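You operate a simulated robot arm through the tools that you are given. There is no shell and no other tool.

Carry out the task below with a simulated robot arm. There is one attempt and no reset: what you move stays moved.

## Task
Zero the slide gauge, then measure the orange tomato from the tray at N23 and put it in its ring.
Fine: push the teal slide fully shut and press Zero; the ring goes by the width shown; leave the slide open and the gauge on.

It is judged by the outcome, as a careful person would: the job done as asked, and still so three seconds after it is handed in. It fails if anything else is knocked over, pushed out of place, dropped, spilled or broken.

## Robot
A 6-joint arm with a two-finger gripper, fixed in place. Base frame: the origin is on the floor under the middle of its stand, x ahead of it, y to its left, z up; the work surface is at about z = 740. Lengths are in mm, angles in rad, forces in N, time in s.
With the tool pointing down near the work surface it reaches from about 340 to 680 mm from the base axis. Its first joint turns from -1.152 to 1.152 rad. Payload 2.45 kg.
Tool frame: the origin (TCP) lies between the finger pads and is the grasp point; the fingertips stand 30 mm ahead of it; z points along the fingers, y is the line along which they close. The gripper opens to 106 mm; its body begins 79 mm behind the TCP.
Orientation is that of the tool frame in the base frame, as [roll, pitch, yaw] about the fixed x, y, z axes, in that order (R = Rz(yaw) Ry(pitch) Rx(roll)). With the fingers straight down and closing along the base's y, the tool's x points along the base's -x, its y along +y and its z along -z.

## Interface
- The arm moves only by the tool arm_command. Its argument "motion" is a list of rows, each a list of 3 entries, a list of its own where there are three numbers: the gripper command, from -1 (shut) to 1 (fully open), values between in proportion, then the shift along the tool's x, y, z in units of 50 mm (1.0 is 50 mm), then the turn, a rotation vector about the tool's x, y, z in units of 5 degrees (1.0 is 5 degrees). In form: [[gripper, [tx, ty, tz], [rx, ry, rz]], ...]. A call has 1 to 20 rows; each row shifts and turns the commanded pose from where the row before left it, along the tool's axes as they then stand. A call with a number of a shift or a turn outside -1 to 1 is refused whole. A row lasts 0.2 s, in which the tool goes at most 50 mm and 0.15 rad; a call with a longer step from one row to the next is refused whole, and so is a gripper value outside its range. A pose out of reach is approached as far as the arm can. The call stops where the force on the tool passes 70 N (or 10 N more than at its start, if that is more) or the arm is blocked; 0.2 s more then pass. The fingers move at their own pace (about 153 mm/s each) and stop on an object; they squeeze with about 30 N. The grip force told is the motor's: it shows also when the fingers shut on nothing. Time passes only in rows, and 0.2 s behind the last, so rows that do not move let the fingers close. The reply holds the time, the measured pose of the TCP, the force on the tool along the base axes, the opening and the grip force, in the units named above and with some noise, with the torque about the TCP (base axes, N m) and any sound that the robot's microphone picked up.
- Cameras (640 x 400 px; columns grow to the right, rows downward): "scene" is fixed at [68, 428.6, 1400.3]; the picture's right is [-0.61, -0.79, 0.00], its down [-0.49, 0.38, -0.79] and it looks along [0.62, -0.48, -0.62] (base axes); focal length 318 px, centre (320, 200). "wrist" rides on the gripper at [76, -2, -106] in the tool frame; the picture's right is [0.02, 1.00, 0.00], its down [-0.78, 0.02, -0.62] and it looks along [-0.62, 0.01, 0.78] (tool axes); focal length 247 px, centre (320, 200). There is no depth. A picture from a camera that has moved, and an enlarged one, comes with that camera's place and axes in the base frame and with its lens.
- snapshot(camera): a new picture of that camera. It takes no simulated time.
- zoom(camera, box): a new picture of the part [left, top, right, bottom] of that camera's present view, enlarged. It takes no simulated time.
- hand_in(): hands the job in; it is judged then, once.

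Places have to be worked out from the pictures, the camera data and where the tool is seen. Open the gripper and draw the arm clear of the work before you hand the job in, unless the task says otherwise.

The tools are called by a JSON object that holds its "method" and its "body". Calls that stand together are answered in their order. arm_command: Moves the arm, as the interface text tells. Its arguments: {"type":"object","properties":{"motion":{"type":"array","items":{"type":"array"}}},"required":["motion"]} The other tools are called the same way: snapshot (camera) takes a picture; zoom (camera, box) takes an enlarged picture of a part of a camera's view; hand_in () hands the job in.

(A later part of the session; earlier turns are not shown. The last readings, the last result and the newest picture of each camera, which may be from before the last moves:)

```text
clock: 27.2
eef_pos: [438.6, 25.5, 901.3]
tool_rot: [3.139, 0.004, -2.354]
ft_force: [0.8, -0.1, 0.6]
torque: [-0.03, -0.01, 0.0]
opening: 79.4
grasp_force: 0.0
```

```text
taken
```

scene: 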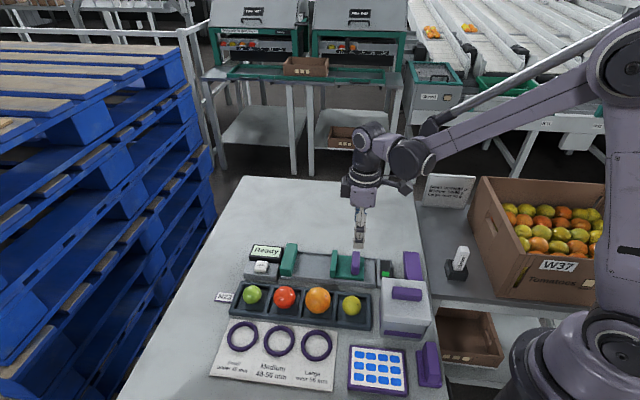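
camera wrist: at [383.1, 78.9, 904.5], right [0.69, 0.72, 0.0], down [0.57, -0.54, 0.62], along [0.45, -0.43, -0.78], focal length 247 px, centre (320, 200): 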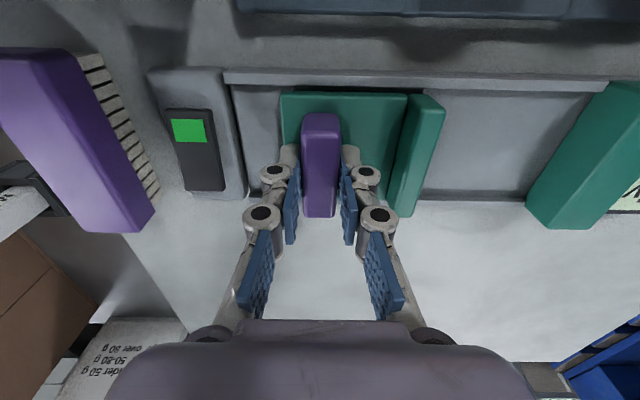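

The fingers now close across the gauge/tray (along n). I move over the orange tomato for a close look, with the gripper opening to about 80 mm.

{"method": "arm_command", "body": {"motion": [[0.6, [-0.52, 0.78, 0], [0, 0, 0]], [0.6, [-0.52, 0.78, 0], [0, 0, 0]], [0.6, [-0.52, 0.78, 0], [0, 0, 0]]]}}

{"method": "snapshot", "body": {"camera": "wrist"}}

{"method": "zoom", "body": {"camera": "wrist", "box": [240, 60, 400, 160]}}

```text
clock: 28.0
eef_pos: [410.2, 165.6, 901.8]
tool_rot: [3.141, 0.003, -2.358]
ft_force: [0.6, -0.9, -0.4]
torque: [0.01, 0.02, 0.01]
opening: 85.0
grasp_force: 0.1
```

```text
taken
camera wrist: at [357.6, 110.8, 1009.6], right [-0.72, 0.69, 0.0], down [0.54, 0.56, 0.62], along [0.43, 0.45, -0.78], focal length 247 px, centre (320, 200)
```

wrist: 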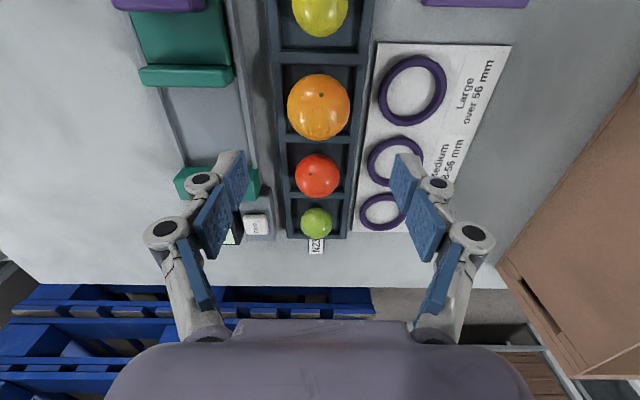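

```text
4.00 times, centred on (320, 110) of wrist
camera zoom: at [357.6, 110.8, 1009.6], right [-0.72, 0.69, 0.0], down [0.54, 0.56, 0.62], along [0.43, 0.45, -0.78], focal length 988 px, centre (320, 560)
```

zoom: 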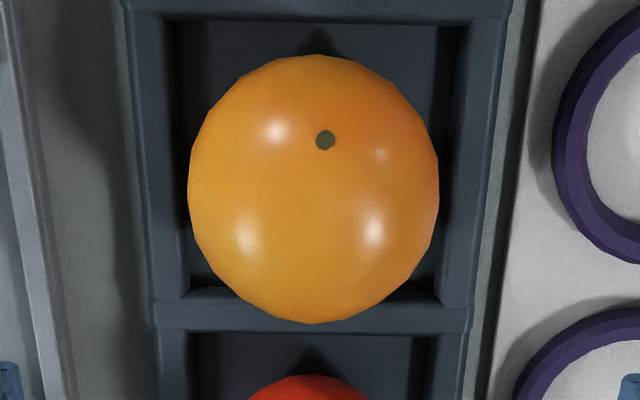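

The tomato centre is at about u=408, n=175.3 with a diameter near 59 mm; the well walls are close so the fingertips must stay above the rim. I'll correct ~2 mm and descend to TCP z≈800 to check the clearance.

{"method": "arm_command", "body": {"motion": [[0.6, [-0.016, -0.046, 0.5], [0, 0, 0]], [0.6, [0, 0, 0.7], [0, 0, 0]], [0.6, [0, 0, 0.5], [0, 0, 0]], [0.6, [0, 0, 0.3], [0, 0, 0]]]}}

{"method": "snapshot", "body": {"camera": "wrist"}}

{"method": "zoom", "body": {"camera": "scene", "box": [260, 245, 380, 320]}}

```text
clock: 29.0
eef_pos: [412.9, 163.5, 801.6]
tool_rot: [3.138, 0.004, -2.357]
ft_force: [0.3, 0.3, 0.1]
torque: [0.03, 0.01, -0.02]
opening: 84.5
grasp_force: 0.2
```

```text
taken
camera wrist: at [359.3, 109.0, 909.3], right [-0.72, 0.69, 0.0], down [0.54, 0.56, 0.62], along [0.43, 0.45, -0.78], focal length 247 px, centre (320, 200)
```

wrist: 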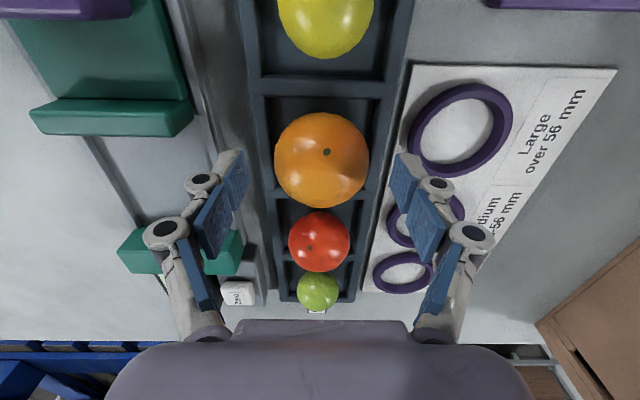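

```text
5.33 times, centred on (320, 282) of scene
camera zoom: at [68.0, 428.6, 1400.3], right [-0.61, -0.79, 0.0], down [-0.49, 0.38, -0.79], along [0.62, -0.48, -0.62], focal length 1696 px, centre (320, -240)
```

zoom: 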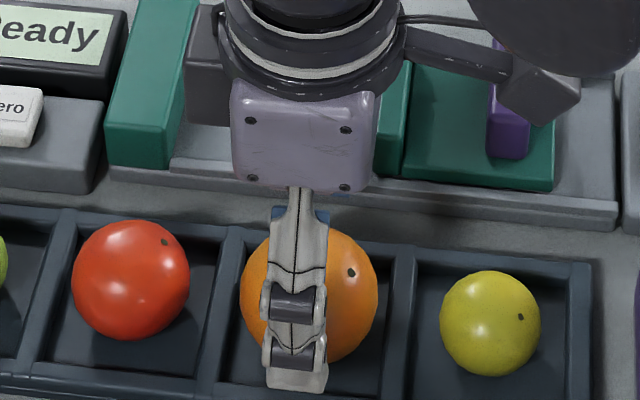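

The fingers straddle the tomato symmetrically, within about 1 mm. I lower 5 mm more and close gently to a target slightly below the tomato width to see how it grips.

{"method": "arm_command", "body": {"motion": [[0.6, [0, 0.01, 0.06], [0, 0, 0]], [0.6, [0, 0, 0.05], [0, 0, 0]], [0.3, [0, 0, 0], [0, 0, 0]], [0.15, [0, 0, 0], [0, 0, 0]], [0.05, [0, 0, 0], [0, 0, 0]], [0.0, [0, 0, 0], [0, 0, 0]]]}}

{"method": "snapshot", "body": {"camera": "wrist"}}

{"method": "zoom", "body": {"camera": "scene", "box": [260, 245, 380, 320]}}

```text
clock: 30.4
eef_pos: [412.9, 162.5, 796.7]
tool_rot: [3.14, 0.002, -2.356]
ft_force: [-1.0, -0.2, 2.5]
torque: [0.06, 0.02, 0.0]
opening: 58.9
grasp_force: 16.0
```

```text
taken
camera wrist: at [359.6, 108.7, 904.3], right [-0.72, 0.69, 0.0], down [0.54, 0.56, 0.62], along [0.43, 0.45, -0.78], focal length 247 px, centre (320, 200)
```

wrist: 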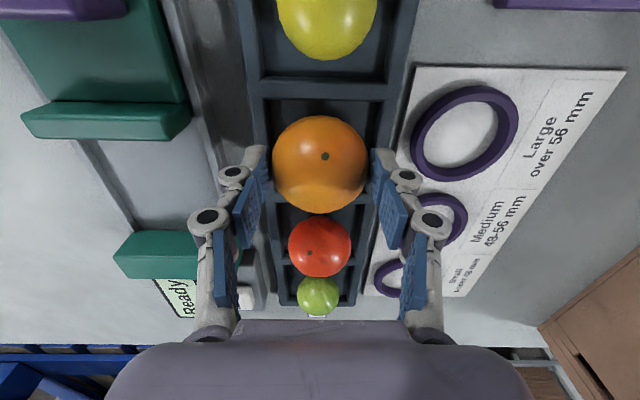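

```text
5.33 times, centred on (320, 282) of scene
camera zoom: at [68.0, 428.6, 1400.3], right [-0.61, -0.79, 0.0], down [-0.49, 0.38, -0.79], along [0.62, -0.48, -0.62], focal length 1696 px, centre (320, -240)
```

zoom: 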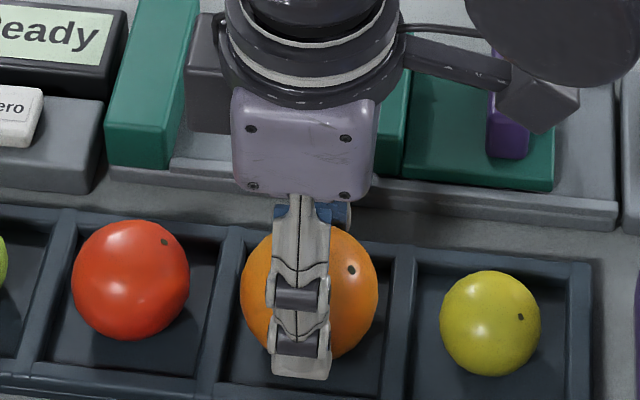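

The tomato is held: opening 58.9 mm at 16 N. I lift slowly and check that it comes along securely.

{"method": "arm_command", "body": {"motion": [[-0.05, [0, 0, 0], [0, 0, 0]], [-0.05, [0, 0, -0.1], [0, 0, 0]], [-0.05, [0, 0, -0.2], [0, 0, 0]], [-0.05, [0, 0, -0.3], [0, 0, 0]]]}}

{"method": "snapshot", "body": {"camera": "wrist"}}

{"method": "zoom", "body": {"camera": "scene", "box": [260, 225, 380, 300]}}

```text
clock: 31.4
eef_pos: [412.8, 163.8, 826.2]
tool_rot: [3.141, 0.004, -2.357]
ft_force: [-0.2, 0.4, -1.0]
torque: [0.01, -0.01, -0.01]
opening: 59.2
grasp_force: 16.3
```

```text
taken
camera wrist: at [359.2, 109.3, 934.2], right [-0.72, 0.69, 0.0], down [0.54, 0.56, 0.62], along [0.43, 0.45, -0.78], focal length 247 px, centre (320, 200)
```

wrist: 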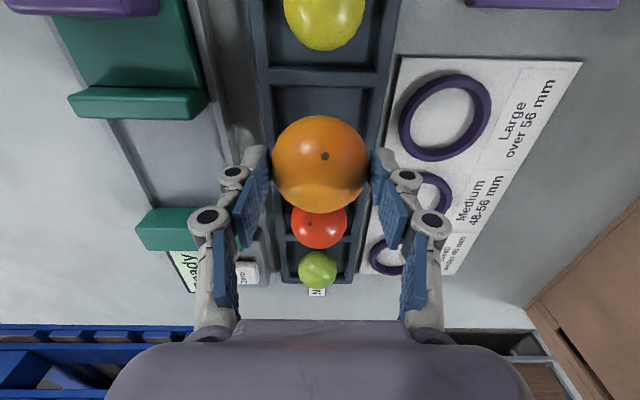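

```text
5.33 times, centred on (320, 262) of scene
camera zoom: at [68.0, 428.6, 1400.3], right [-0.61, -0.79, 0.0], down [-0.49, 0.38, -0.79], along [0.62, -0.48, -0.62], focal length 1696 px, centre (320, -133)
```

zoom: 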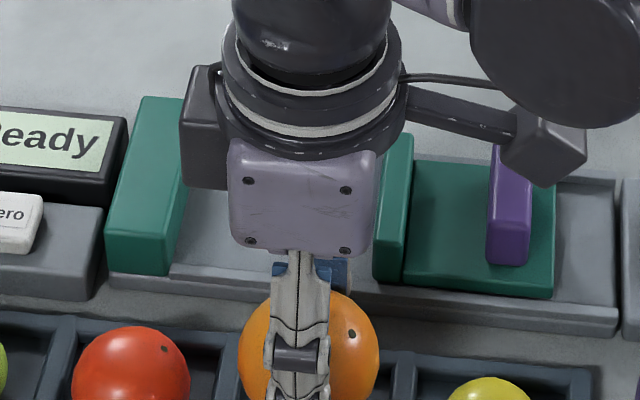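

The tomato lifted cleanly and stays centred in the grip. I raise it further and carry it over the gauge channel, aiming for u≈448, n≈290 (just short of the fixed jaw).

{"method": "arm_command", "body": {"motion": [[-0.05, [0, 0, -0.5], [0, 0, 0]], [-0.05, [0, 0, -0.7], [0, 0, 0]], [-0.05, [0, 0, 0], [0, 0, 0]], [-0.05, [-0.2, -0.572, 0], [0, 0, 0]], [-0.05, [-0.2, -0.572, 0], [0, 0, 0]], [-0.05, [-0.2, -0.572, 0], [0, 0, 0]], [-0.05, [-0.2, -0.572, 0], [0, 0, 0]], [-0.05, [0, 0, 0], [0, 0, 0]]]}}

{"method": "snapshot", "body": {"camera": "wrist"}}

{"method": "snapshot", "body": {"camera": "scene"}}

```text
clock: 33.2
eef_pos: [521.4, 111.0, 886.0]
tool_rot: [3.138, 0.001, -2.358]
ft_force: [-0.1, 0.2, -1.3]
torque: [0.03, -0.03, 0.01]
opening: 59.1
grasp_force: 15.5
```

```text
taken
camera wrist: at [468.3, 55.5, 994.0], right [-0.72, 0.69, 0.0], down [0.54, 0.56, 0.62], along [0.43, 0.45, -0.78], focal length 247 px, centre (320, 200)
```

wrist: 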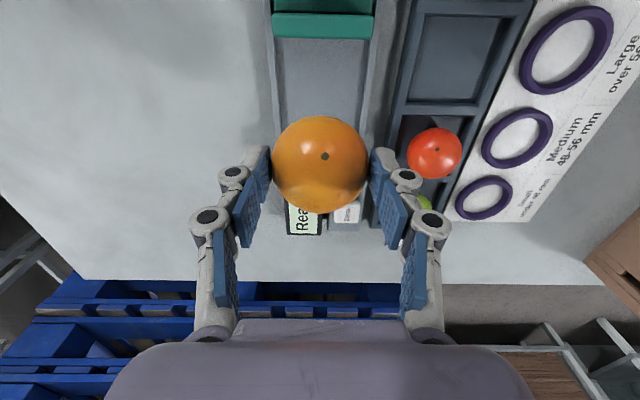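

```text
taken
```

scene: 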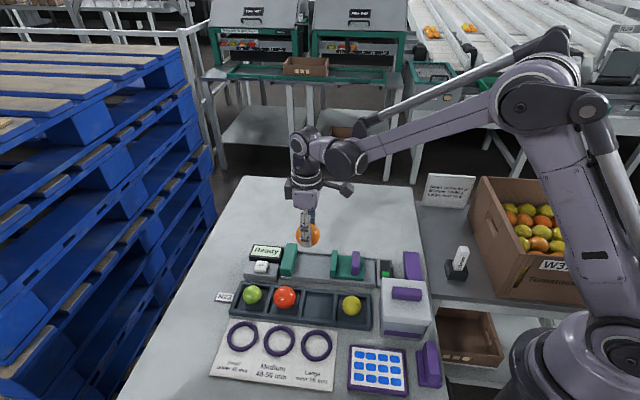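

The slide jaw face is at u≈389 and the tomato is centred over the channel (n within 1 mm). I descend to just above the channel floor.

{"method": "arm_command", "body": {"motion": [[-0.05, [0, 0, 0.5], [0, 0, 0]], [-0.05, [0, 0, 0.5], [0, 0, 0]], [-0.05, [0, 0, 0.36], [0, 0, 0]], [-0.05, [0, 0, 0], [0, 0, 0]]]}}

{"method": "zoom", "body": {"camera": "scene", "box": [260, 225, 380, 300]}}

{"method": "snapshot", "body": {"camera": "wrist"}}

```text
clock: 34.2
eef_pos: [522.6, 111.7, 819.7]
tool_rot: [3.14, 0.002, -2.357]
ft_force: [0.1, 0.4, -1.3]
torque: [-0.04, 0.03, 0.0]
opening: 59.3
grasp_force: 15.9
```

```text
5.33 times, centred on (320, 262) of scene
camera zoom: at [68.0, 428.6, 1400.3], right [-0.61, -0.79, 0.0], down [-0.49, 0.38, -0.79], along [0.62, -0.48, -0.62], focal length 1696 px, centre (320, -133)
```

zoom: 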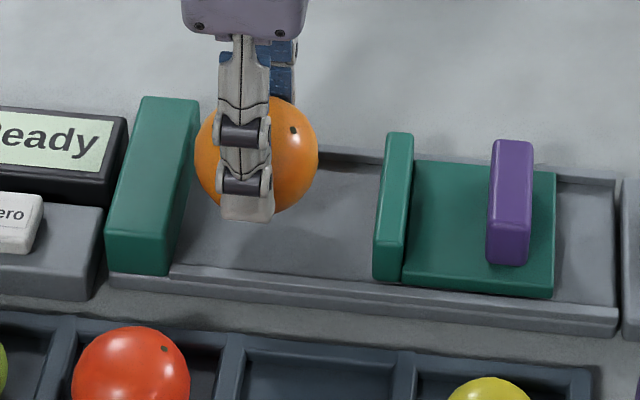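

```text
taken
camera wrist: at [469.5, 55.9, 926.6], right [-0.72, 0.69, 0.0], down [0.54, 0.56, 0.62], along [0.43, 0.45, -0.78], focal length 247 px, centre (320, 200)
```

wrist: 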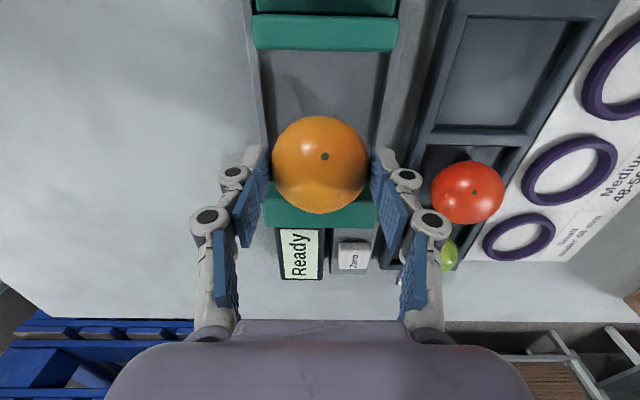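

Clearance to the fixed jaw looks right. I lower 10 mm more and then feel for the floor.

{"method": "arm_command", "body": {"motion": [[-0.05, [0, 0, 0.12], [0, 0, 0]], [-0.05, [0, 0, 0.08], [0, 0, 0]], [-0.05, [0, 0, 0], [0, 0, 0]]]}}

{"method": "zoom", "body": {"camera": "scene", "box": [260, 225, 380, 300]}}

```text
clock: 35.0
eef_pos: [522.9, 109.8, 807.5]
tool_rot: [3.14, 0.001, -2.355]
ft_force: [0.4, 0.2, -0.2]
torque: [0.01, -0.03, -0.01]
opening: 59.1
grasp_force: 16.1
```

```text
5.33 times, centred on (320, 262) of scene
camera zoom: at [68.0, 428.6, 1400.3], right [-0.61, -0.79, 0.0], down [-0.49, 0.38, -0.79], along [0.62, -0.48, -0.62], focal length 1696 px, centre (320, -133)
```

zoom: 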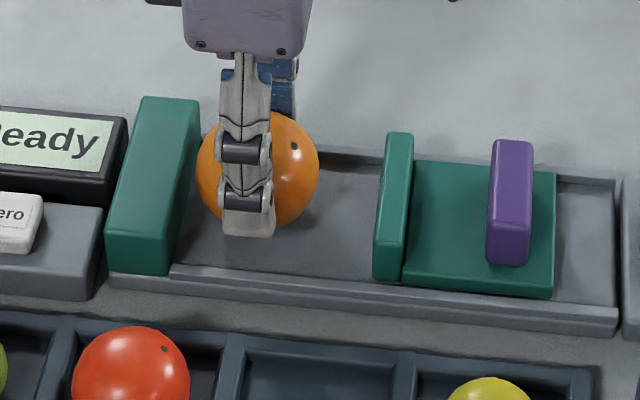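

Load on the wrist has just eased, so the tomato may be touching the floor. I step down 1.5 mm at a time to confirm.

{"method": "arm_command", "body": {"motion": [[-0.05, [0, 0, 0.03], [0, 0, 0]], [-0.05, [0, 0, 0.0], [0, 0, 0]]]}}

```text
clock: 35.6
eef_pos: [522.9, 110.3, 806.8]
tool_rot: [3.14, 0.002, -2.358]
ft_force: [0.0, -0.3, -0.8]
torque: [-0.01, 0.02, -0.03]
opening: 59.0
grasp_force: 16.2
```

{"method": "arm_command", "body": {"motion": [[-0.05, [0, 0, 0.04], [0, 0, 0]], [-0.05, [0, 0, 0.0], [0, 0, 0]]]}}

```text
clock: 36.2
eef_pos: [521.5, 110.2, 805.1]
tool_rot: [3.139, 0.003, -2.357]
ft_force: [0.2, -0.6, -1.8]
torque: [-0.01, 0.01, -0.01]
opening: 59.0
grasp_force: 16.5
```

Still carrying the weight (about −1 to −1.8 N), so it has not touched yet; I go down another 2 mm.

{"method": "arm_command", "body": {"motion": [[-0.05, [0, 0, 0.04], [0, 0, 0]], [-0.05, [0, 0, 0.0], [0, 0, 0]]]}}

{"method": "zoom", "body": {"camera": "scene", "box": [280, 230, 344, 270]}}

```text
clock: 36.8
eef_pos: [521.4, 111.0, 803.3]
tool_rot: [3.141, 0.002, -2.355]
ft_force: [0.4, -1.2, 0.3]
torque: [-0.02, 0.0, 0.02]
opening: 59.0
grasp_force: 16.1
```

```text
10.00 times, centred on (312, 250) of scene
camera zoom: at [68.0, 428.5, 1400.3], right [-0.61, -0.79, 0.0], down [-0.49, 0.38, -0.79], along [0.62, -0.48, -0.62], focal length 3180 px, centre (400, -300)
```

zoom: 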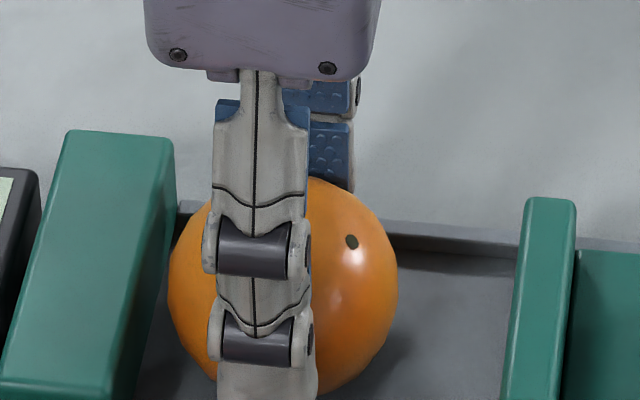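

The force turned slightly positive (0.3 N), suggesting light contact. One more 1.5 mm step will confirm it.

{"method": "arm_command", "body": {"motion": [[-0.05, [0, 0, 0.03], [0, 0, 0]], [-0.05, [0, 0, 0.0], [0, 0, 0]]]}}

```text
clock: 37.4
eef_pos: [522.0, 111.3, 800.1]
tool_rot: [3.141, 0.003, -2.356]
ft_force: [-1.7, 1.1, 14.3]
torque: [0.08, 0.03, -0.01]
opening: 59.0
grasp_force: 15.3
```

The tomato is resting on the channel floor (14 N contact). I ease up 1 mm and open the fingers gradually so it stays put.

{"method": "arm_command", "body": {"motion": [[-0.05, [0, 0, -0.025], [0, 0, 0]], [0.1, [0, 0, 0], [0, 0, 0]], [0.15, [0, 0, 0], [0, 0, 0]], [0.2, [0, 0, 0], [0, 0, 0]], [0.35, [0, 0, 0], [0, 0, 0]], [0.5, [0, 0, 0], [0, 0, 0]]]}}

{"method": "snapshot", "body": {"camera": "wrist"}}

{"method": "zoom", "body": {"camera": "scene", "box": [260, 225, 380, 300]}}

```text
clock: 38.8
eef_pos: [522.4, 110.1, 802.3]
tool_rot: [3.14, 0.002, -2.356]
ft_force: [0.0, 0.1, -1.1]
torque: [0.02, -0.02, 0.0]
opening: 79.6
grasp_force: 0.0
```

```text
taken
camera wrist: at [468.4, 55.7, 910.2], right [-0.72, 0.69, 0.0], down [0.54, 0.56, 0.62], along [0.43, 0.45, -0.78], focal length 247 px, centre (320, 200)
```

wrist: 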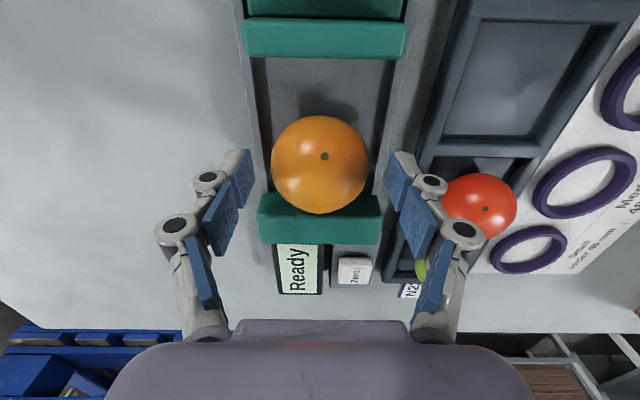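

```text
5.33 times, centred on (320, 262) of scene
camera zoom: at [68.0, 428.6, 1400.3], right [-0.61, -0.79, 0.0], down [-0.49, 0.38, -0.79], along [0.62, -0.48, -0.62], focal length 1696 px, centre (320, -133)
```

zoom: 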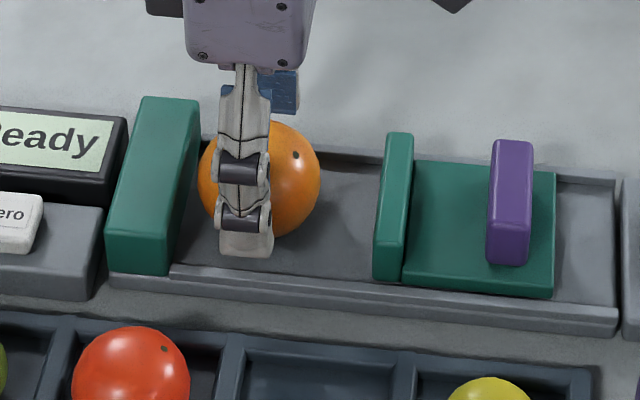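

The tomato stays in place after release. I rise straight up, move back above the handle and turn the fingers to close along the gauge axis again.

{"method": "arm_command", "body": {"motion": [[0.5, [0, 0, -0.3], [0, 0, 0]], [0.5, [0, 0, -0.8], [0, 0, 0]], [0.5, [0, 0, -0.9], [0, 0, 0]], [0.2, [0.79, -0.01, 0], [0, 0, 0]], [0.0, [0.79, -0.01, 0], [0, 0, 0]], [-0.15, [0.79, -0.01, 0], [0, 0, 0]]]}}

{"method": "arm_command", "body": {"motion": [[-0.15, [0, 0, 0], [0, 0, 1]], [-0.15, [0, 0, 0], [0, 0, 1]], [-0.15, [0, 0, 0], [0, 0, 1]], [-0.15, [0, 0, 0], [0, 0, 1]], [-0.15, [0, 0, 0], [0, 0, 1]], [-0.15, [0, 0, 0], [0, 0, 1]], [-0.15, [0, 0, 0], [0, 0, 1]], [-0.15, [0, 0, 0], [0, 0, 1]], [-0.15, [0, 0, 0], [0, 0, 1]], [-0.15, [0, 0, 0], [0, 0, 1]], [-0.15, [0, 0, 0], [0, 0, 1]], [-0.15, [0, 0, 0], [0, 0, 1]], [-0.15, [0, 0, 0], [0, 0, 1]], [-0.15, [0, 0, 0], [0, 0, 1]], [-0.15, [0, 0, 0], [0, 0, 1]], [-0.15, [0, 0, 0], [0, 0, 1]], [-0.15, [0, 0, 0], [0, 0, 1]], [-0.15, [0, 0, 0], [0, 0, 1]]]}}

{"method": "snapshot", "body": {"camera": "wrist"}}

{"method": "zoom", "body": {"camera": "scene", "box": [235, 200, 395, 300]}}

```text
clock: 40.2
eef_pos: [437.8, 25.7, 902.2]
tool_rot: [3.141, 0.003, -2.356]
ft_force: [-1.1, 0.1, -0.1]
torque: [-0.02, -0.03, -0.02]
opening: 44.8
grasp_force: 0.1
```

```text
clock: 44.0
eef_pos: [438.3, 25.5, 902.6]
tool_rot: [3.141, -0.002, 2.355]
ft_force: [-0.3, -0.1, -0.7]
torque: [0.02, -0.03, -0.01]
opening: 44.9
grasp_force: 0.0
```

```text
taken
camera wrist: at [384.0, 78.9, 1010.3], right [0.69, 0.72, 0.0], down [0.56, -0.54, 0.62], along [0.45, -0.43, -0.78], focal length 247 px, centre (320, 200)
```

wrist: 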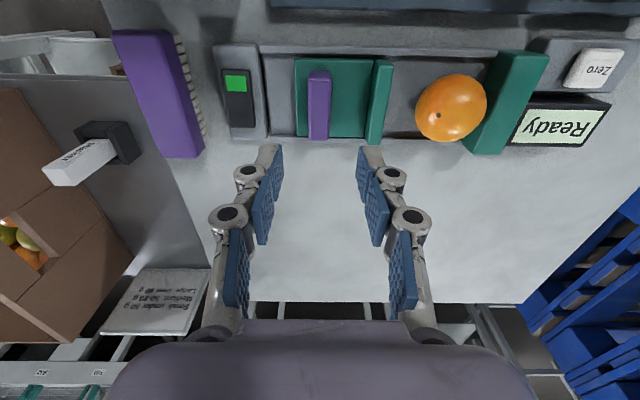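

```text
4.00 times, centred on (315, 250) of scene
camera zoom: at [68.0, 428.6, 1400.3], right [-0.61, -0.79, 0.0], down [-0.49, 0.38, -0.79], along [0.62, -0.48, -0.62], focal length 1272 px, centre (340, 0)
```

zoom: 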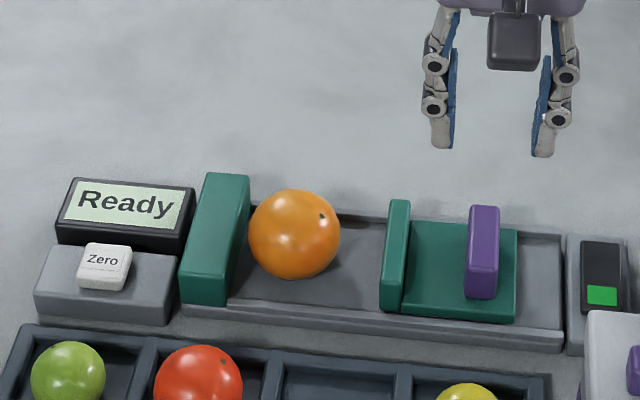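

Handle is centred between the open fingers and the tomato sits calmly near the fixed jaw. I descend and grip the handle.

{"method": "arm_command", "body": {"motion": [[-0.15, [0, 0, 0.5], [0, 0, 0]], [-0.15, [0, 0, 0.6], [0, 0, 0]], [-0.15, [0, 0, 0.6], [0, 0, 0]], [-0.15, [0, 0, 0.43], [0, 0, 0]], [-0.15, [0, 0, 0], [0, 0, 0]], [-1, [0, 0, 0], [0, 0, 0]], [-1, [0, 0, 0], [0, 0, 0]]]}}

{"method": "snapshot", "body": {"camera": "wrist"}}

```text
clock: 45.6
eef_pos: [440.3, 25.9, 796.3]
tool_rot: [3.141, -0.002, 2.355]
ft_force: [-1.2, -1.5, -7.6]
torque: [0.01, 0.04, 0.02]
opening: 19.8
grasp_force: 44.4
```

```text
taken
camera wrist: at [384.7, 79.9, 904.5], right [0.69, 0.72, 0.0], down [0.57, -0.54, 0.62], along [0.45, -0.43, -0.78], focal length 247 px, centre (320, 200)
```

wrist: 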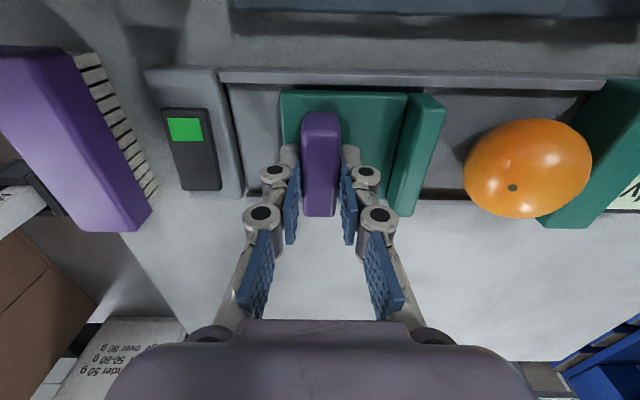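

Handle gripped. I slide it 24 mm toward the tomato at moderate speed, staying short of contact.

{"method": "arm_command", "body": {"motion": [[-1, [0, 0.12, 0], [0, 0, 0]], [-1, [0, 0.14, 0], [0, 0, 0]], [-1, [0, 0.12, 0], [0, 0, 0]], [-1, [0, 0.1, 0], [0, 0, 0]], [-1, [0, 0, 0], [0, 0, 0]]]}}

{"method": "zoom", "body": {"camera": "scene", "box": [235, 220, 395, 320]}}

```text
clock: 46.8
eef_pos: [456.2, 42.8, 797.5]
tool_rot: [3.139, -0.001, 2.356]
ft_force: [-3.8, 3.3, 31.4]
torque: [-0.05, 0.07, 0.05]
opening: 19.5
grasp_force: 44.8
```

```text
4.00 times, centred on (315, 270) of scene
camera zoom: at [67.4, 428.6, 1400.4], right [-0.61, -0.79, 0.0], down [-0.49, 0.38, -0.79], along [0.62, -0.48, -0.61], focal length 1272 px, centre (340, -80)
```

zoom: 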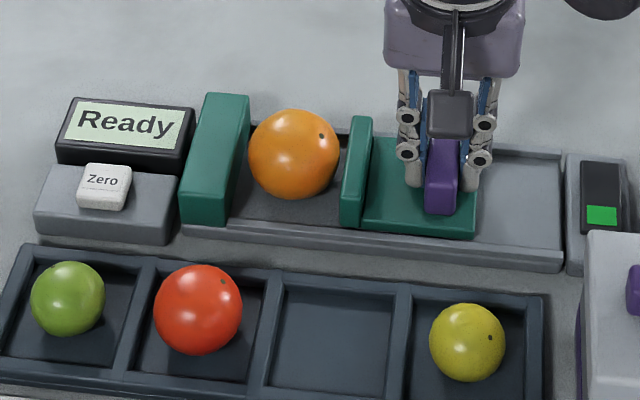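

Slide is close to the tomato. There is some vertical preload, so I ease up 1 mm while continuing in small 2–2.5 mm steps.

{"method": "arm_command", "body": {"motion": [[-1, [0, 0.05, -0.02], [0, 0, 0]], [-1, [0, 0.05, 0], [0, 0, 0]], [-1, [0, 0, 0], [0, 0, 0]]]}}

{"method": "zoom", "body": {"camera": "scene", "box": [235, 220, 395, 320]}}

```text
clock: 47.6
eef_pos: [460.6, 45.5, 797.5]
tool_rot: [3.141, -0.002, 2.356]
ft_force: [-8.9, 6.4, 13.5]
torque: [-0.32, -0.19, -0.04]
opening: 19.5
grasp_force: 44.4
```

```text
4.00 times, centred on (315, 270) of scene
camera zoom: at [67.6, 428.7, 1400.3], right [-0.61, -0.79, 0.0], down [-0.49, 0.38, -0.79], along [0.62, -0.48, -0.61], focal length 1272 px, centre (340, -80)
```

zoom: 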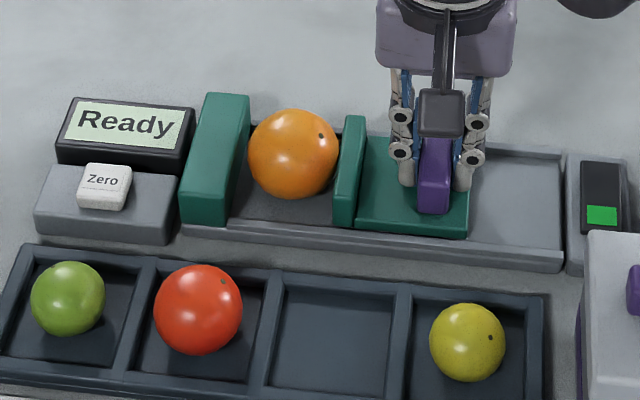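

Still free along the axis (about 2 N). I continue with small steps and relieve the slight sideways load.

{"method": "arm_command", "body": {"motion": [[-1, [0.02, 0.04, -0.01], [0, 0, 0]], [-1, [0, 0.04, 0], [0, 0, 0]], [-1, [0, 0, 0], [0, 0, 0]]]}}

{"method": "zoom", "body": {"camera": "scene", "box": [235, 220, 395, 320]}}

```text
clock: 48.4
eef_pos: [462.6, 48.3, 797.3]
tool_rot: [3.139, 0.0, 2.355]
ft_force: [-1.9, -0.9, -20.8]
torque: [0.62, 0.67, -0.03]
opening: 19.8
grasp_force: 44.6
```

```text
4.00 times, centred on (315, 270) of scene
camera zoom: at [68.3, 428.5, 1400.3], right [-0.61, -0.79, 0.0], down [-0.49, 0.38, -0.79], along [0.62, -0.48, -0.62], focal length 1272 px, centre (340, -80)
```

zoom: 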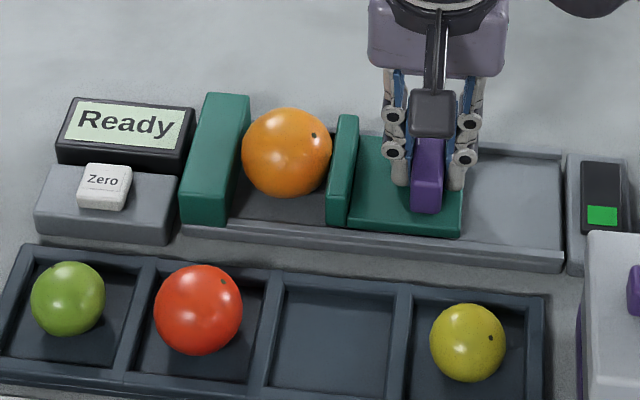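

The tomato has now been pushed a few millimetres toward the fixed jaw. I keep going in 1.5 mm steps until it is held between both jaws and the display shows a width.

{"method": "arm_command", "body": {"motion": [[-1, [0, 0.03, 0.01], [0, 0, 0]], [-1, [0, 0, 0], [0, 0, 0]]]}}

{"method": "zoom", "body": {"camera": "scene", "box": [235, 220, 395, 320]}}

```text
clock: 49.0
eef_pos: [464.5, 48.9, 797.0]
tool_rot: [3.139, 0.0, 2.354]
ft_force: [2.6, -5.5, -18.1]
torque: [0.34, 0.45, 0.08]
opening: 19.6
grasp_force: 44.9
```

```text
4.00 times, centred on (315, 270) of scene
camera zoom: at [68.3, 428.4, 1400.4], right [-0.61, -0.79, 0.0], down [-0.49, 0.38, -0.79], along [0.62, -0.48, -0.62], focal length 1272 px, centre (340, -80)
```

zoom: 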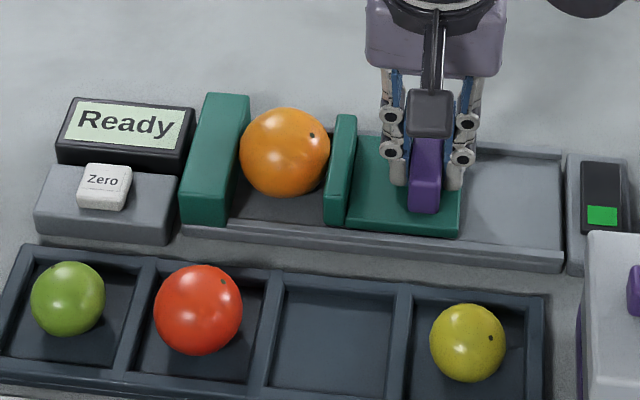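

Nearly there (handle u≈363). Another small step.

{"method": "arm_command", "body": {"motion": [[-1, [0, 0.03, 0.01], [0, 0, 0]], [-1, [0, 0, 0], [0, 0, 0]]]}}

{"method": "zoom", "body": {"camera": "scene", "box": [235, 220, 395, 320]}}

```text
clock: 49.6
eef_pos: [464.0, 49.9, 796.7]
tool_rot: [3.14, 0.0, 2.358]
ft_force: [3.2, -6.4, -5.1]
torque: [-0.59, -0.46, 0.0]
opening: 19.8
grasp_force: 45.0
```

```text
4.00 times, centred on (315, 270) of scene
camera zoom: at [68.1, 428.4, 1400.4], right [-0.61, -0.79, 0.0], down [-0.49, 0.38, -0.79], along [0.62, -0.48, -0.62], focal length 1272 px, centre (340, -80)
```

zoom: 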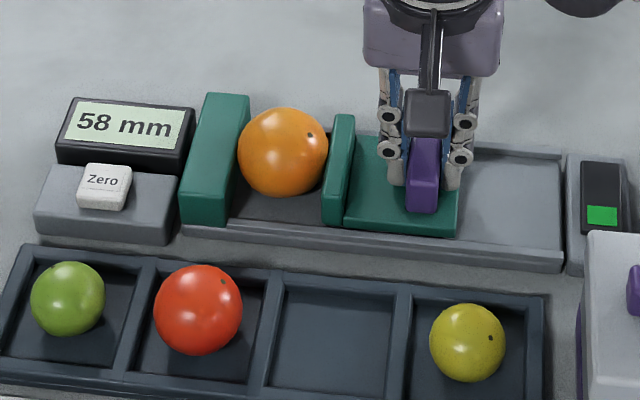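

The display shows a width; I zoom in to read it surely.

{"method": "zoom", "body": {"camera": "scene", "box": [240, 235, 320, 285]}}

{"method": "arm_command", "body": {"motion": [[-1, [0, 0, 0], [0, 0, 0]], [-1, [0, 0, 0], [0, 0, 0]]]}}

{"method": "zoom", "body": {"camera": "scene", "box": [240, 235, 320, 285]}}

```text
8.00 times, centred on (280, 260) of scene
camera zoom: at [68.1, 428.4, 1400.4], right [-0.61, -0.79, 0.0], down [-0.49, 0.38, -0.79], along [0.62, -0.48, -0.62], focal length 2544 px, centre (640, -280)
```

zoom: 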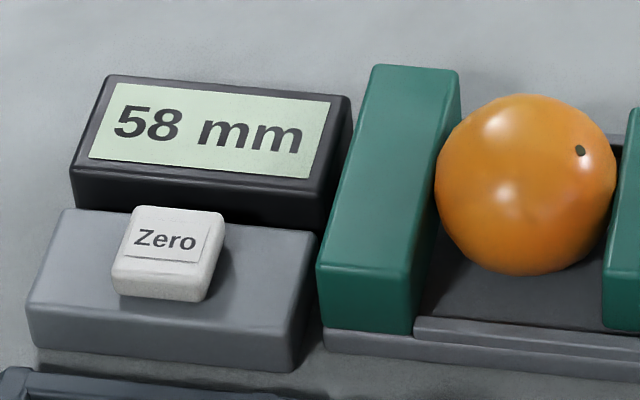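

```text
clock: 50.2
eef_pos: [464.1, 50.8, 796.1]
tool_rot: [3.14, -0.001, 2.356]
ft_force: [5.2, -7.8, 3.8]
torque: [-0.65, -0.46, 0.12]
opening: 19.7
grasp_force: 44.5
```

```text
8.00 times, centred on (280, 260) of scene
camera zoom: at [68.0, 428.4, 1400.4], right [-0.61, -0.79, 0.0], down [-0.49, 0.38, -0.79], along [0.62, -0.48, -0.62], focal length 2544 px, centre (640, -280)
```

zoom: 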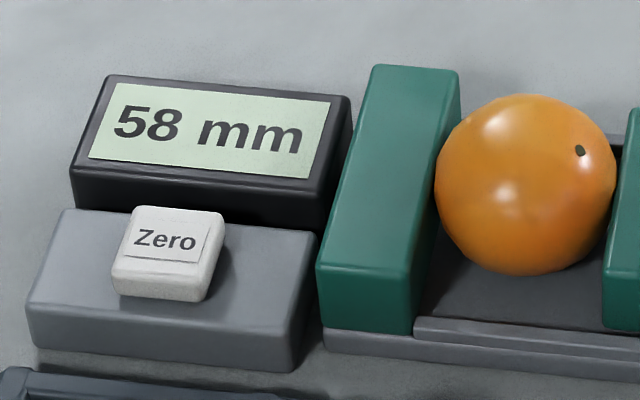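

A stable 58 mm means the tomato is Large (over 56 mm). I draw the slide back about 37 mm to leave it open.

{"method": "arm_command", "body": {"motion": [[-1, [0, -0.06, 0], [0, 0, 0]], [-1, [0, -0.14, 0], [0, 0, 0]], [-1, [0, -0.2, 0], [0, 0, 0]], [-1, [0, -0.2, 0], [0, 0, 0]], [-1, [0, -0.15, 0], [0, 0, 0]], [-1, [0, 0, 0], [0, 0, 0]]]}}

{"method": "zoom", "body": {"camera": "scene", "box": [235, 220, 395, 320]}}

```text
clock: 51.6
eef_pos: [437.7, 25.2, 796.3]
tool_rot: [3.139, -0.004, 2.355]
ft_force: [6.8, -3.1, 14.8]
torque: [-0.3, -0.41, 0.06]
opening: 19.9
grasp_force: 44.7
```

```text
4.00 times, centred on (315, 270) of scene
camera zoom: at [67.9, 428.5, 1400.4], right [-0.61, -0.79, 0.0], down [-0.49, 0.38, -0.79], along [0.62, -0.48, -0.62], focal length 1272 px, centre (340, -80)
```

zoom: 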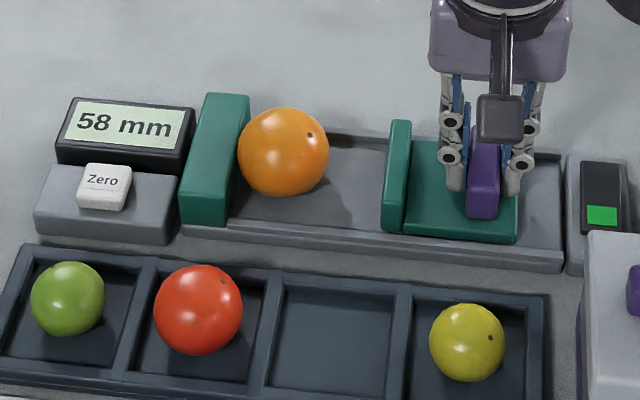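

The slide is open again and the tomato did not move. I release the handle, rise, and turn the fingers back to close along n.

{"method": "arm_command", "body": {"motion": [[-0.15, [0, 0, 0], [0, 0, 0]], [-0.15, [0, 0, 0], [0, 0, 0]], [-0.15, [0, 0, -0.4], [0, 0, 0]], [-0.15, [0, 0, -0.8], [0, 0, 0]], [0.3, [0, 0, -0.95], [0, 0, 0]]]}}

{"method": "arm_command", "body": {"motion": [[0.5, [0, 0, 0], [0, 0, -1]], [0.5, [0, 0, 0], [0, 0, -1]], [0.5, [0, 0, 0], [0, 0, -1]], [0.5, [0, 0, 0], [0, 0, -1]], [0.5, [0, 0, 0], [0, 0, -1]], [0.5, [0, 0, 0], [0, 0, -1]], [0.5, [0, 0, 0], [0, 0, -1]], [0.5, [0, 0, 0], [0, 0, -1]], [0.5, [0, 0, 0], [0, 0, -1]], [0.5, [0, 0, 0], [0, 0, -1]], [0.5, [0, 0, 0], [0, 0, -1]], [0.5, [0, 0, 0], [0, 0, -1]], [0.5, [0, 0, 0], [0, 0, -1]], [0.5, [0, 0, 0], [0, 0, -1]], [0.5, [0, 0, 0], [0, 0, -1]], [0.5, [0, 0, 0], [0, 0, -1]], [0.5, [0, 0, 0], [0, 0, -1]], [0.5, [0, 0, 0], [0, 0, -1]]]}}

{"method": "snapshot", "body": {"camera": "wrist"}}

```text
clock: 52.8
eef_pos: [438.1, 23.9, 904.8]
tool_rot: [3.139, -0.001, 2.356]
ft_force: [0.7, -0.3, 0.4]
torque: [0.0, 0.0, -0.02]
opening: 68.8
grasp_force: 0.1
```

```text
clock: 56.6
eef_pos: [437.9, 25.5, 903.7]
tool_rot: [3.141, 0.002, -2.353]
ft_force: [-0.3, -0.1, -0.2]
torque: [0.02, -0.01, -0.01]
opening: 79.3
grasp_force: 0.0
```

```text
taken
camera wrist: at [384.3, -29.9, 1011.4], right [-0.72, 0.69, 0.0], down [0.54, 0.57, 0.62], along [0.43, 0.45, -0.78], focal length 247 px, centre (320, 200)
```

wrist: 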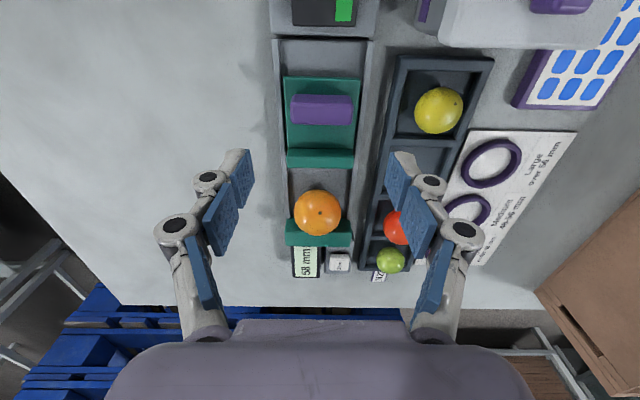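

I move forward along the gauge to just above the tomato (about u≈454).

{"method": "arm_command", "body": {"motion": [[0.5, [-0.84, 0, 0], [0, 0, 0]], [0.5, [-0.84, 0, 0], [0, 0, 0]], [0.5, [-0.84, 0, 0], [0, 0, 0]], [0.5, [0, 0, 0.5], [0, 0, 0]]]}}

{"method": "snapshot", "body": {"camera": "wrist"}}

{"method": "zoom", "body": {"camera": "wrist", "box": [240, 80, 400, 180]}}

```text
clock: 57.6
eef_pos: [527.0, 113.2, 877.7]
tool_rot: [3.138, 0.001, -2.357]
ft_force: [0.3, 1.6, 0.1]
torque: [0.04, -0.04, -0.01]
opening: 79.3
grasp_force: 0.0
```

```text
taken
camera wrist: at [473.8, 59.2, 986.2], right [-0.72, 0.69, 0.0], down [0.54, 0.56, 0.62], along [0.43, 0.45, -0.78], focal length 247 px, centre (320, 200)
```

wrist: 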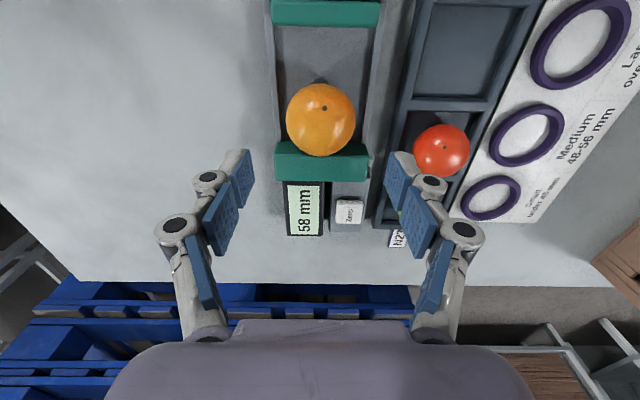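

```text
4.00 times, centred on (320, 130) of wrist
camera zoom: at [473.8, 59.2, 986.2], right [-0.72, 0.69, 0.0], down [0.54, 0.56, 0.62], along [0.43, 0.45, -0.78], focal length 988 px, centre (320, 480)
```

zoom: 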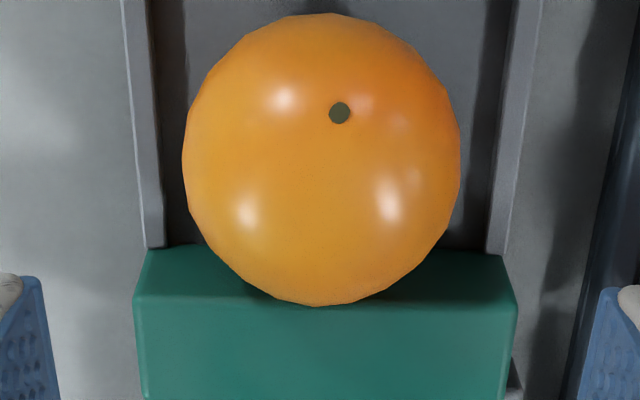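

Tomato centre is within about 1.5 mm of the tool axis. I descend to TCP z≈801 and close gently as before.

{"method": "arm_command", "body": {"motion": [[0.5, [-0.028, 0.008, 0.5], [0, 0, 0]], [0.5, [0, 0, 0.6], [0, 0, 0]], [0.5, [0, 0, 0.3], [0, 0, 0]], [0.5, [0, 0, 0.12], [0, 0, 0]], [0.5, [0, 0, 0], [0, 0, 0]]]}}

{"method": "snapshot", "body": {"camera": "wrist"}}

{"method": "zoom", "body": {"camera": "scene", "box": [260, 225, 380, 300]}}

```text
clock: 58.8
eef_pos: [527.1, 116.5, 801.8]
tool_rot: [3.14, 0.002, -2.356]
ft_force: [-0.4, 1.3, 0.3]
torque: [0.02, -0.02, 0.03]
opening: 79.7
grasp_force: 0.1
```

```text
taken
camera wrist: at [473.7, 61.2, 909.8], right [-0.72, 0.69, 0.0], down [0.54, 0.56, 0.62], along [0.43, 0.45, -0.78], focal length 247 px, centre (320, 200)
```

wrist: 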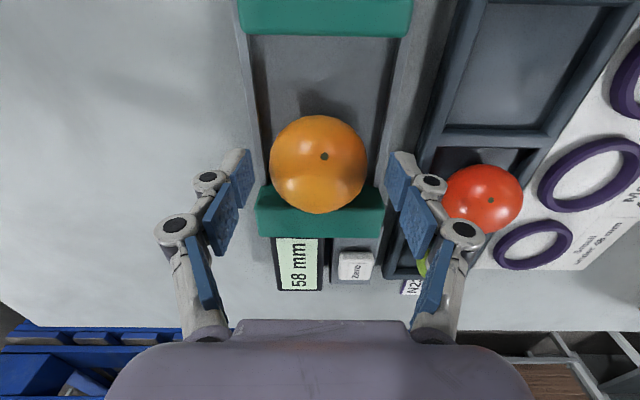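

```text
5.33 times, centred on (320, 262) of scene
camera zoom: at [68.0, 428.6, 1400.3], right [-0.61, -0.79, 0.0], down [-0.49, 0.38, -0.79], along [0.62, -0.48, -0.62], focal length 1696 px, centre (320, -133)
```

zoom: 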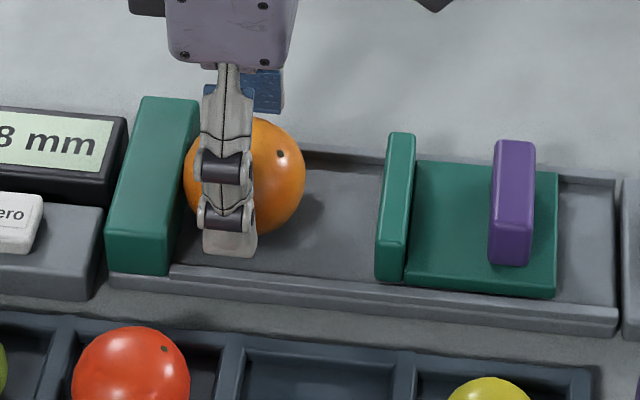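

Positioned as for the first pick. I close gently, then move 3 mm away from the fixed jaw and lift.

{"method": "arm_command", "body": {"motion": [[0.5, [0, 0, 0.03], [0, 0, 0]], [0.3, [0, 0, 0], [0, 0, 0]], [0.15, [0, 0, 0], [0, 0, 0]], [0.05, [0, 0, 0], [0, 0, 0]], [-0.05, [0, 0, 0], [0, 0, 0]], [-0.05, [0, 0, 0], [0, 0, 0]]]}}

{"method": "snapshot", "body": {"camera": "wrist"}}

```text
clock: 60.2
eef_pos: [527.0, 115.7, 799.7]
tool_rot: [-3.141, 0.002, -2.357]
ft_force: [1.2, -1.1, 2.5]
torque: [0.01, -0.02, -0.04]
opening: 59.3
grasp_force: 15.5
```

```text
taken
camera wrist: at [473.9, 61.1, 908.7], right [-0.72, 0.69, 0.0], down [0.54, 0.56, 0.62], along [0.43, 0.45, -0.78], focal length 247 px, centre (320, 200)
```

wrist: 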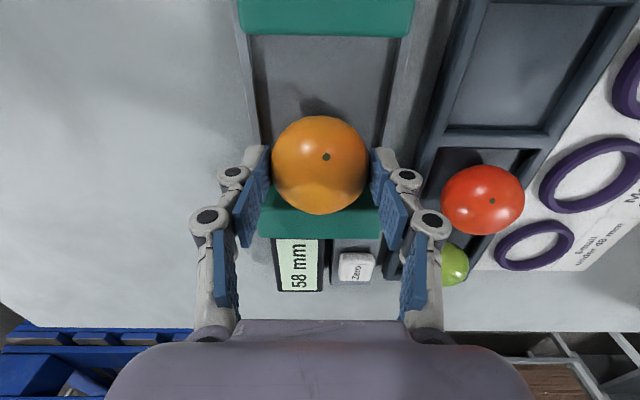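

Held at 59.3 mm opening, 15.5 N. I move off the jaw slightly, lift, and check the hold.

{"method": "arm_command", "body": {"motion": [[-0.05, [0.05, 0, -0.06], [0, 0, 0]], [-0.05, [0.03, 0, -0.2], [0, 0, 0]], [-0.05, [0, 0, -0.4], [0, 0, 0]], [-0.05, [0, 0, -0.6], [0, 0, 0]], [-0.05, [0, 0, -0.6], [0, 0, 0]], [-0.05, [0, 0, 0], [0, 0, 0]]]}}

{"method": "snapshot", "body": {"camera": "wrist"}}

```text
clock: 61.6
eef_pos: [525.6, 111.8, 893.1]
tool_rot: [3.139, 0.002, -2.356]
ft_force: [0.2, 0.2, -1.3]
torque: [-0.03, -0.02, 0.0]
opening: 59.1
grasp_force: 16.4
```

```text
taken
camera wrist: at [472.5, 57.6, 1000.3], right [-0.72, 0.69, 0.0], down [0.54, 0.56, 0.62], along [0.43, 0.45, -0.78], focal length 247 px, centre (320, 200)
```

wrist: 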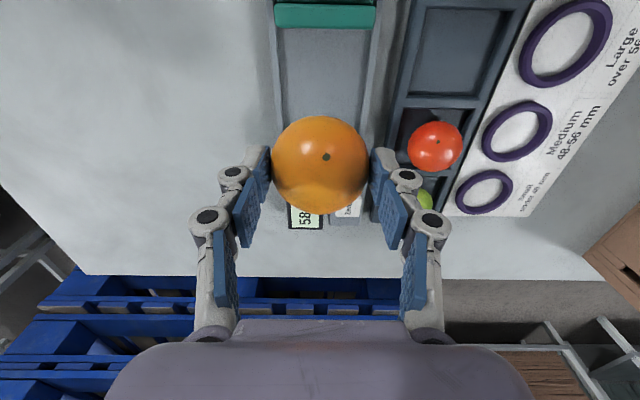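

Secure. I carry it toward the Large ring, stopping partway over the empty well so the camera has a clear view of the ring.

{"method": "arm_command", "body": {"motion": [[-0.05, [0.2, 0.56, 0], [0, 0, 0]], [-0.05, [0.2, 0.56, 0], [0, 0, 0]], [-0.05, [0.2, 0.56, 0], [0, 0, 0]], [-0.05, [0.2, 0.56, 0], [0, 0, 0]], [-0.05, [0.2, 0.56, 0], [0, 0, 0]], [-0.05, [0, 0, 0], [0, 0, 0]]]}}

{"method": "snapshot", "body": {"camera": "wrist"}}

{"method": "zoom", "body": {"camera": "wrist", "box": [340, 60, 500, 160]}}

```text
clock: 63.0
eef_pos: [389.1, 176.7, 894.5]
tool_rot: [3.141, 0.001, -2.356]
ft_force: [-1.3, 0.0, -1.1]
torque: [0.0, -0.02, 0.02]
opening: 59.0
grasp_force: 16.1
```

```text
taken
camera wrist: at [336.2, 121.8, 1001.8], right [-0.72, 0.69, 0.0], down [0.54, 0.56, 0.62], along [0.43, 0.45, -0.78], focal length 247 px, centre (320, 200)
```

wrist: 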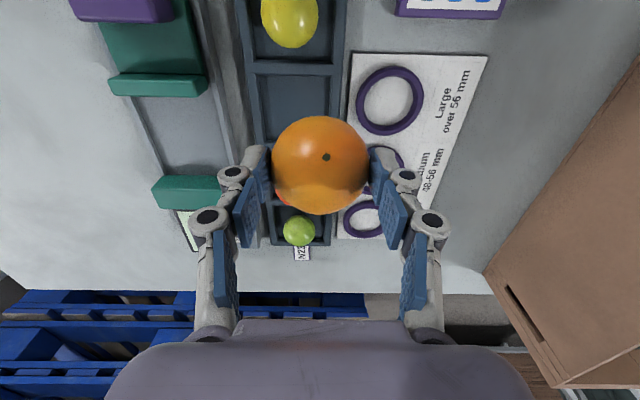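

```text
4.00 times, centred on (420, 110) of wrist
camera zoom: at [336.2, 121.8, 1001.8], right [-0.72, 0.69, 0.0], down [0.54, 0.56, 0.62], along [0.43, 0.45, -0.78], focal length 988 px, centre (-80, 560)
```

zoom: 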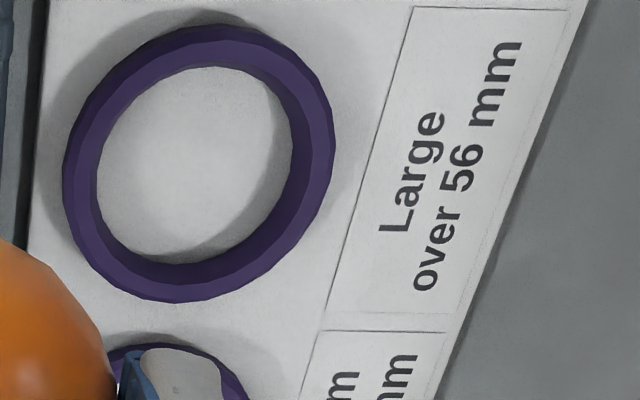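

The Large ring centre works out at about u=398, n=81 → (339,224). I move there and check alignment from above.

{"method": "arm_command", "body": {"motion": [[-0.05, [0.021, 0.69, 0], [0, 0, 0]], [-0.05, [0.021, 0.69, 0], [0, 0, 0]], [-0.05, [0, 0, 0.5], [0, 0, 0]], [-0.05, [0, 0, 0], [0, 0, 0]]]}}

{"method": "snapshot", "body": {"camera": "wrist"}}

{"method": "zoom", "body": {"camera": "scene", "box": [240, 280, 400, 380]}}

```text
clock: 64.0
eef_pos: [339.4, 224.1, 868.1]
tool_rot: [3.141, 0.002, -2.357]
ft_force: [-0.3, -0.1, -1.7]
torque: [0.02, -0.02, -0.03]
opening: 59.4
grasp_force: 15.4
```

```text
taken
camera wrist: at [285.9, 169.3, 977.3], right [-0.72, 0.69, 0.0], down [0.54, 0.56, 0.62], along [0.43, 0.45, -0.78], focal length 247 px, centre (320, 200)
```

wrist: 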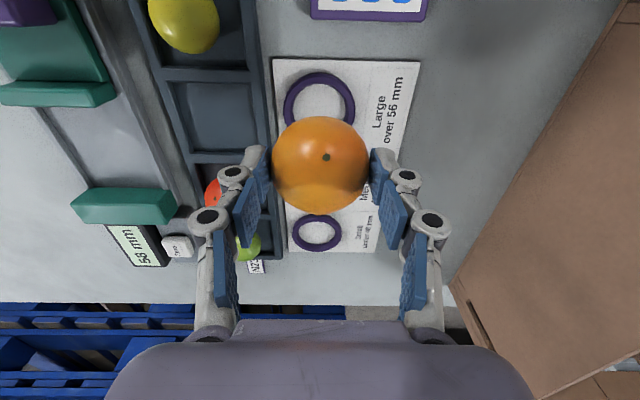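

```text
4.00 times, centred on (320, 330) of scene
camera zoom: at [68.0, 428.6, 1400.3], right [-0.61, -0.79, 0.0], down [-0.49, 0.38, -0.79], along [0.62, -0.48, -0.62], focal length 1272 px, centre (320, -320)
```

zoom: 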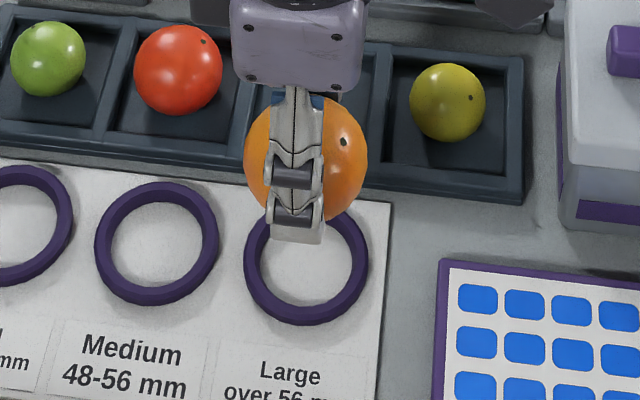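

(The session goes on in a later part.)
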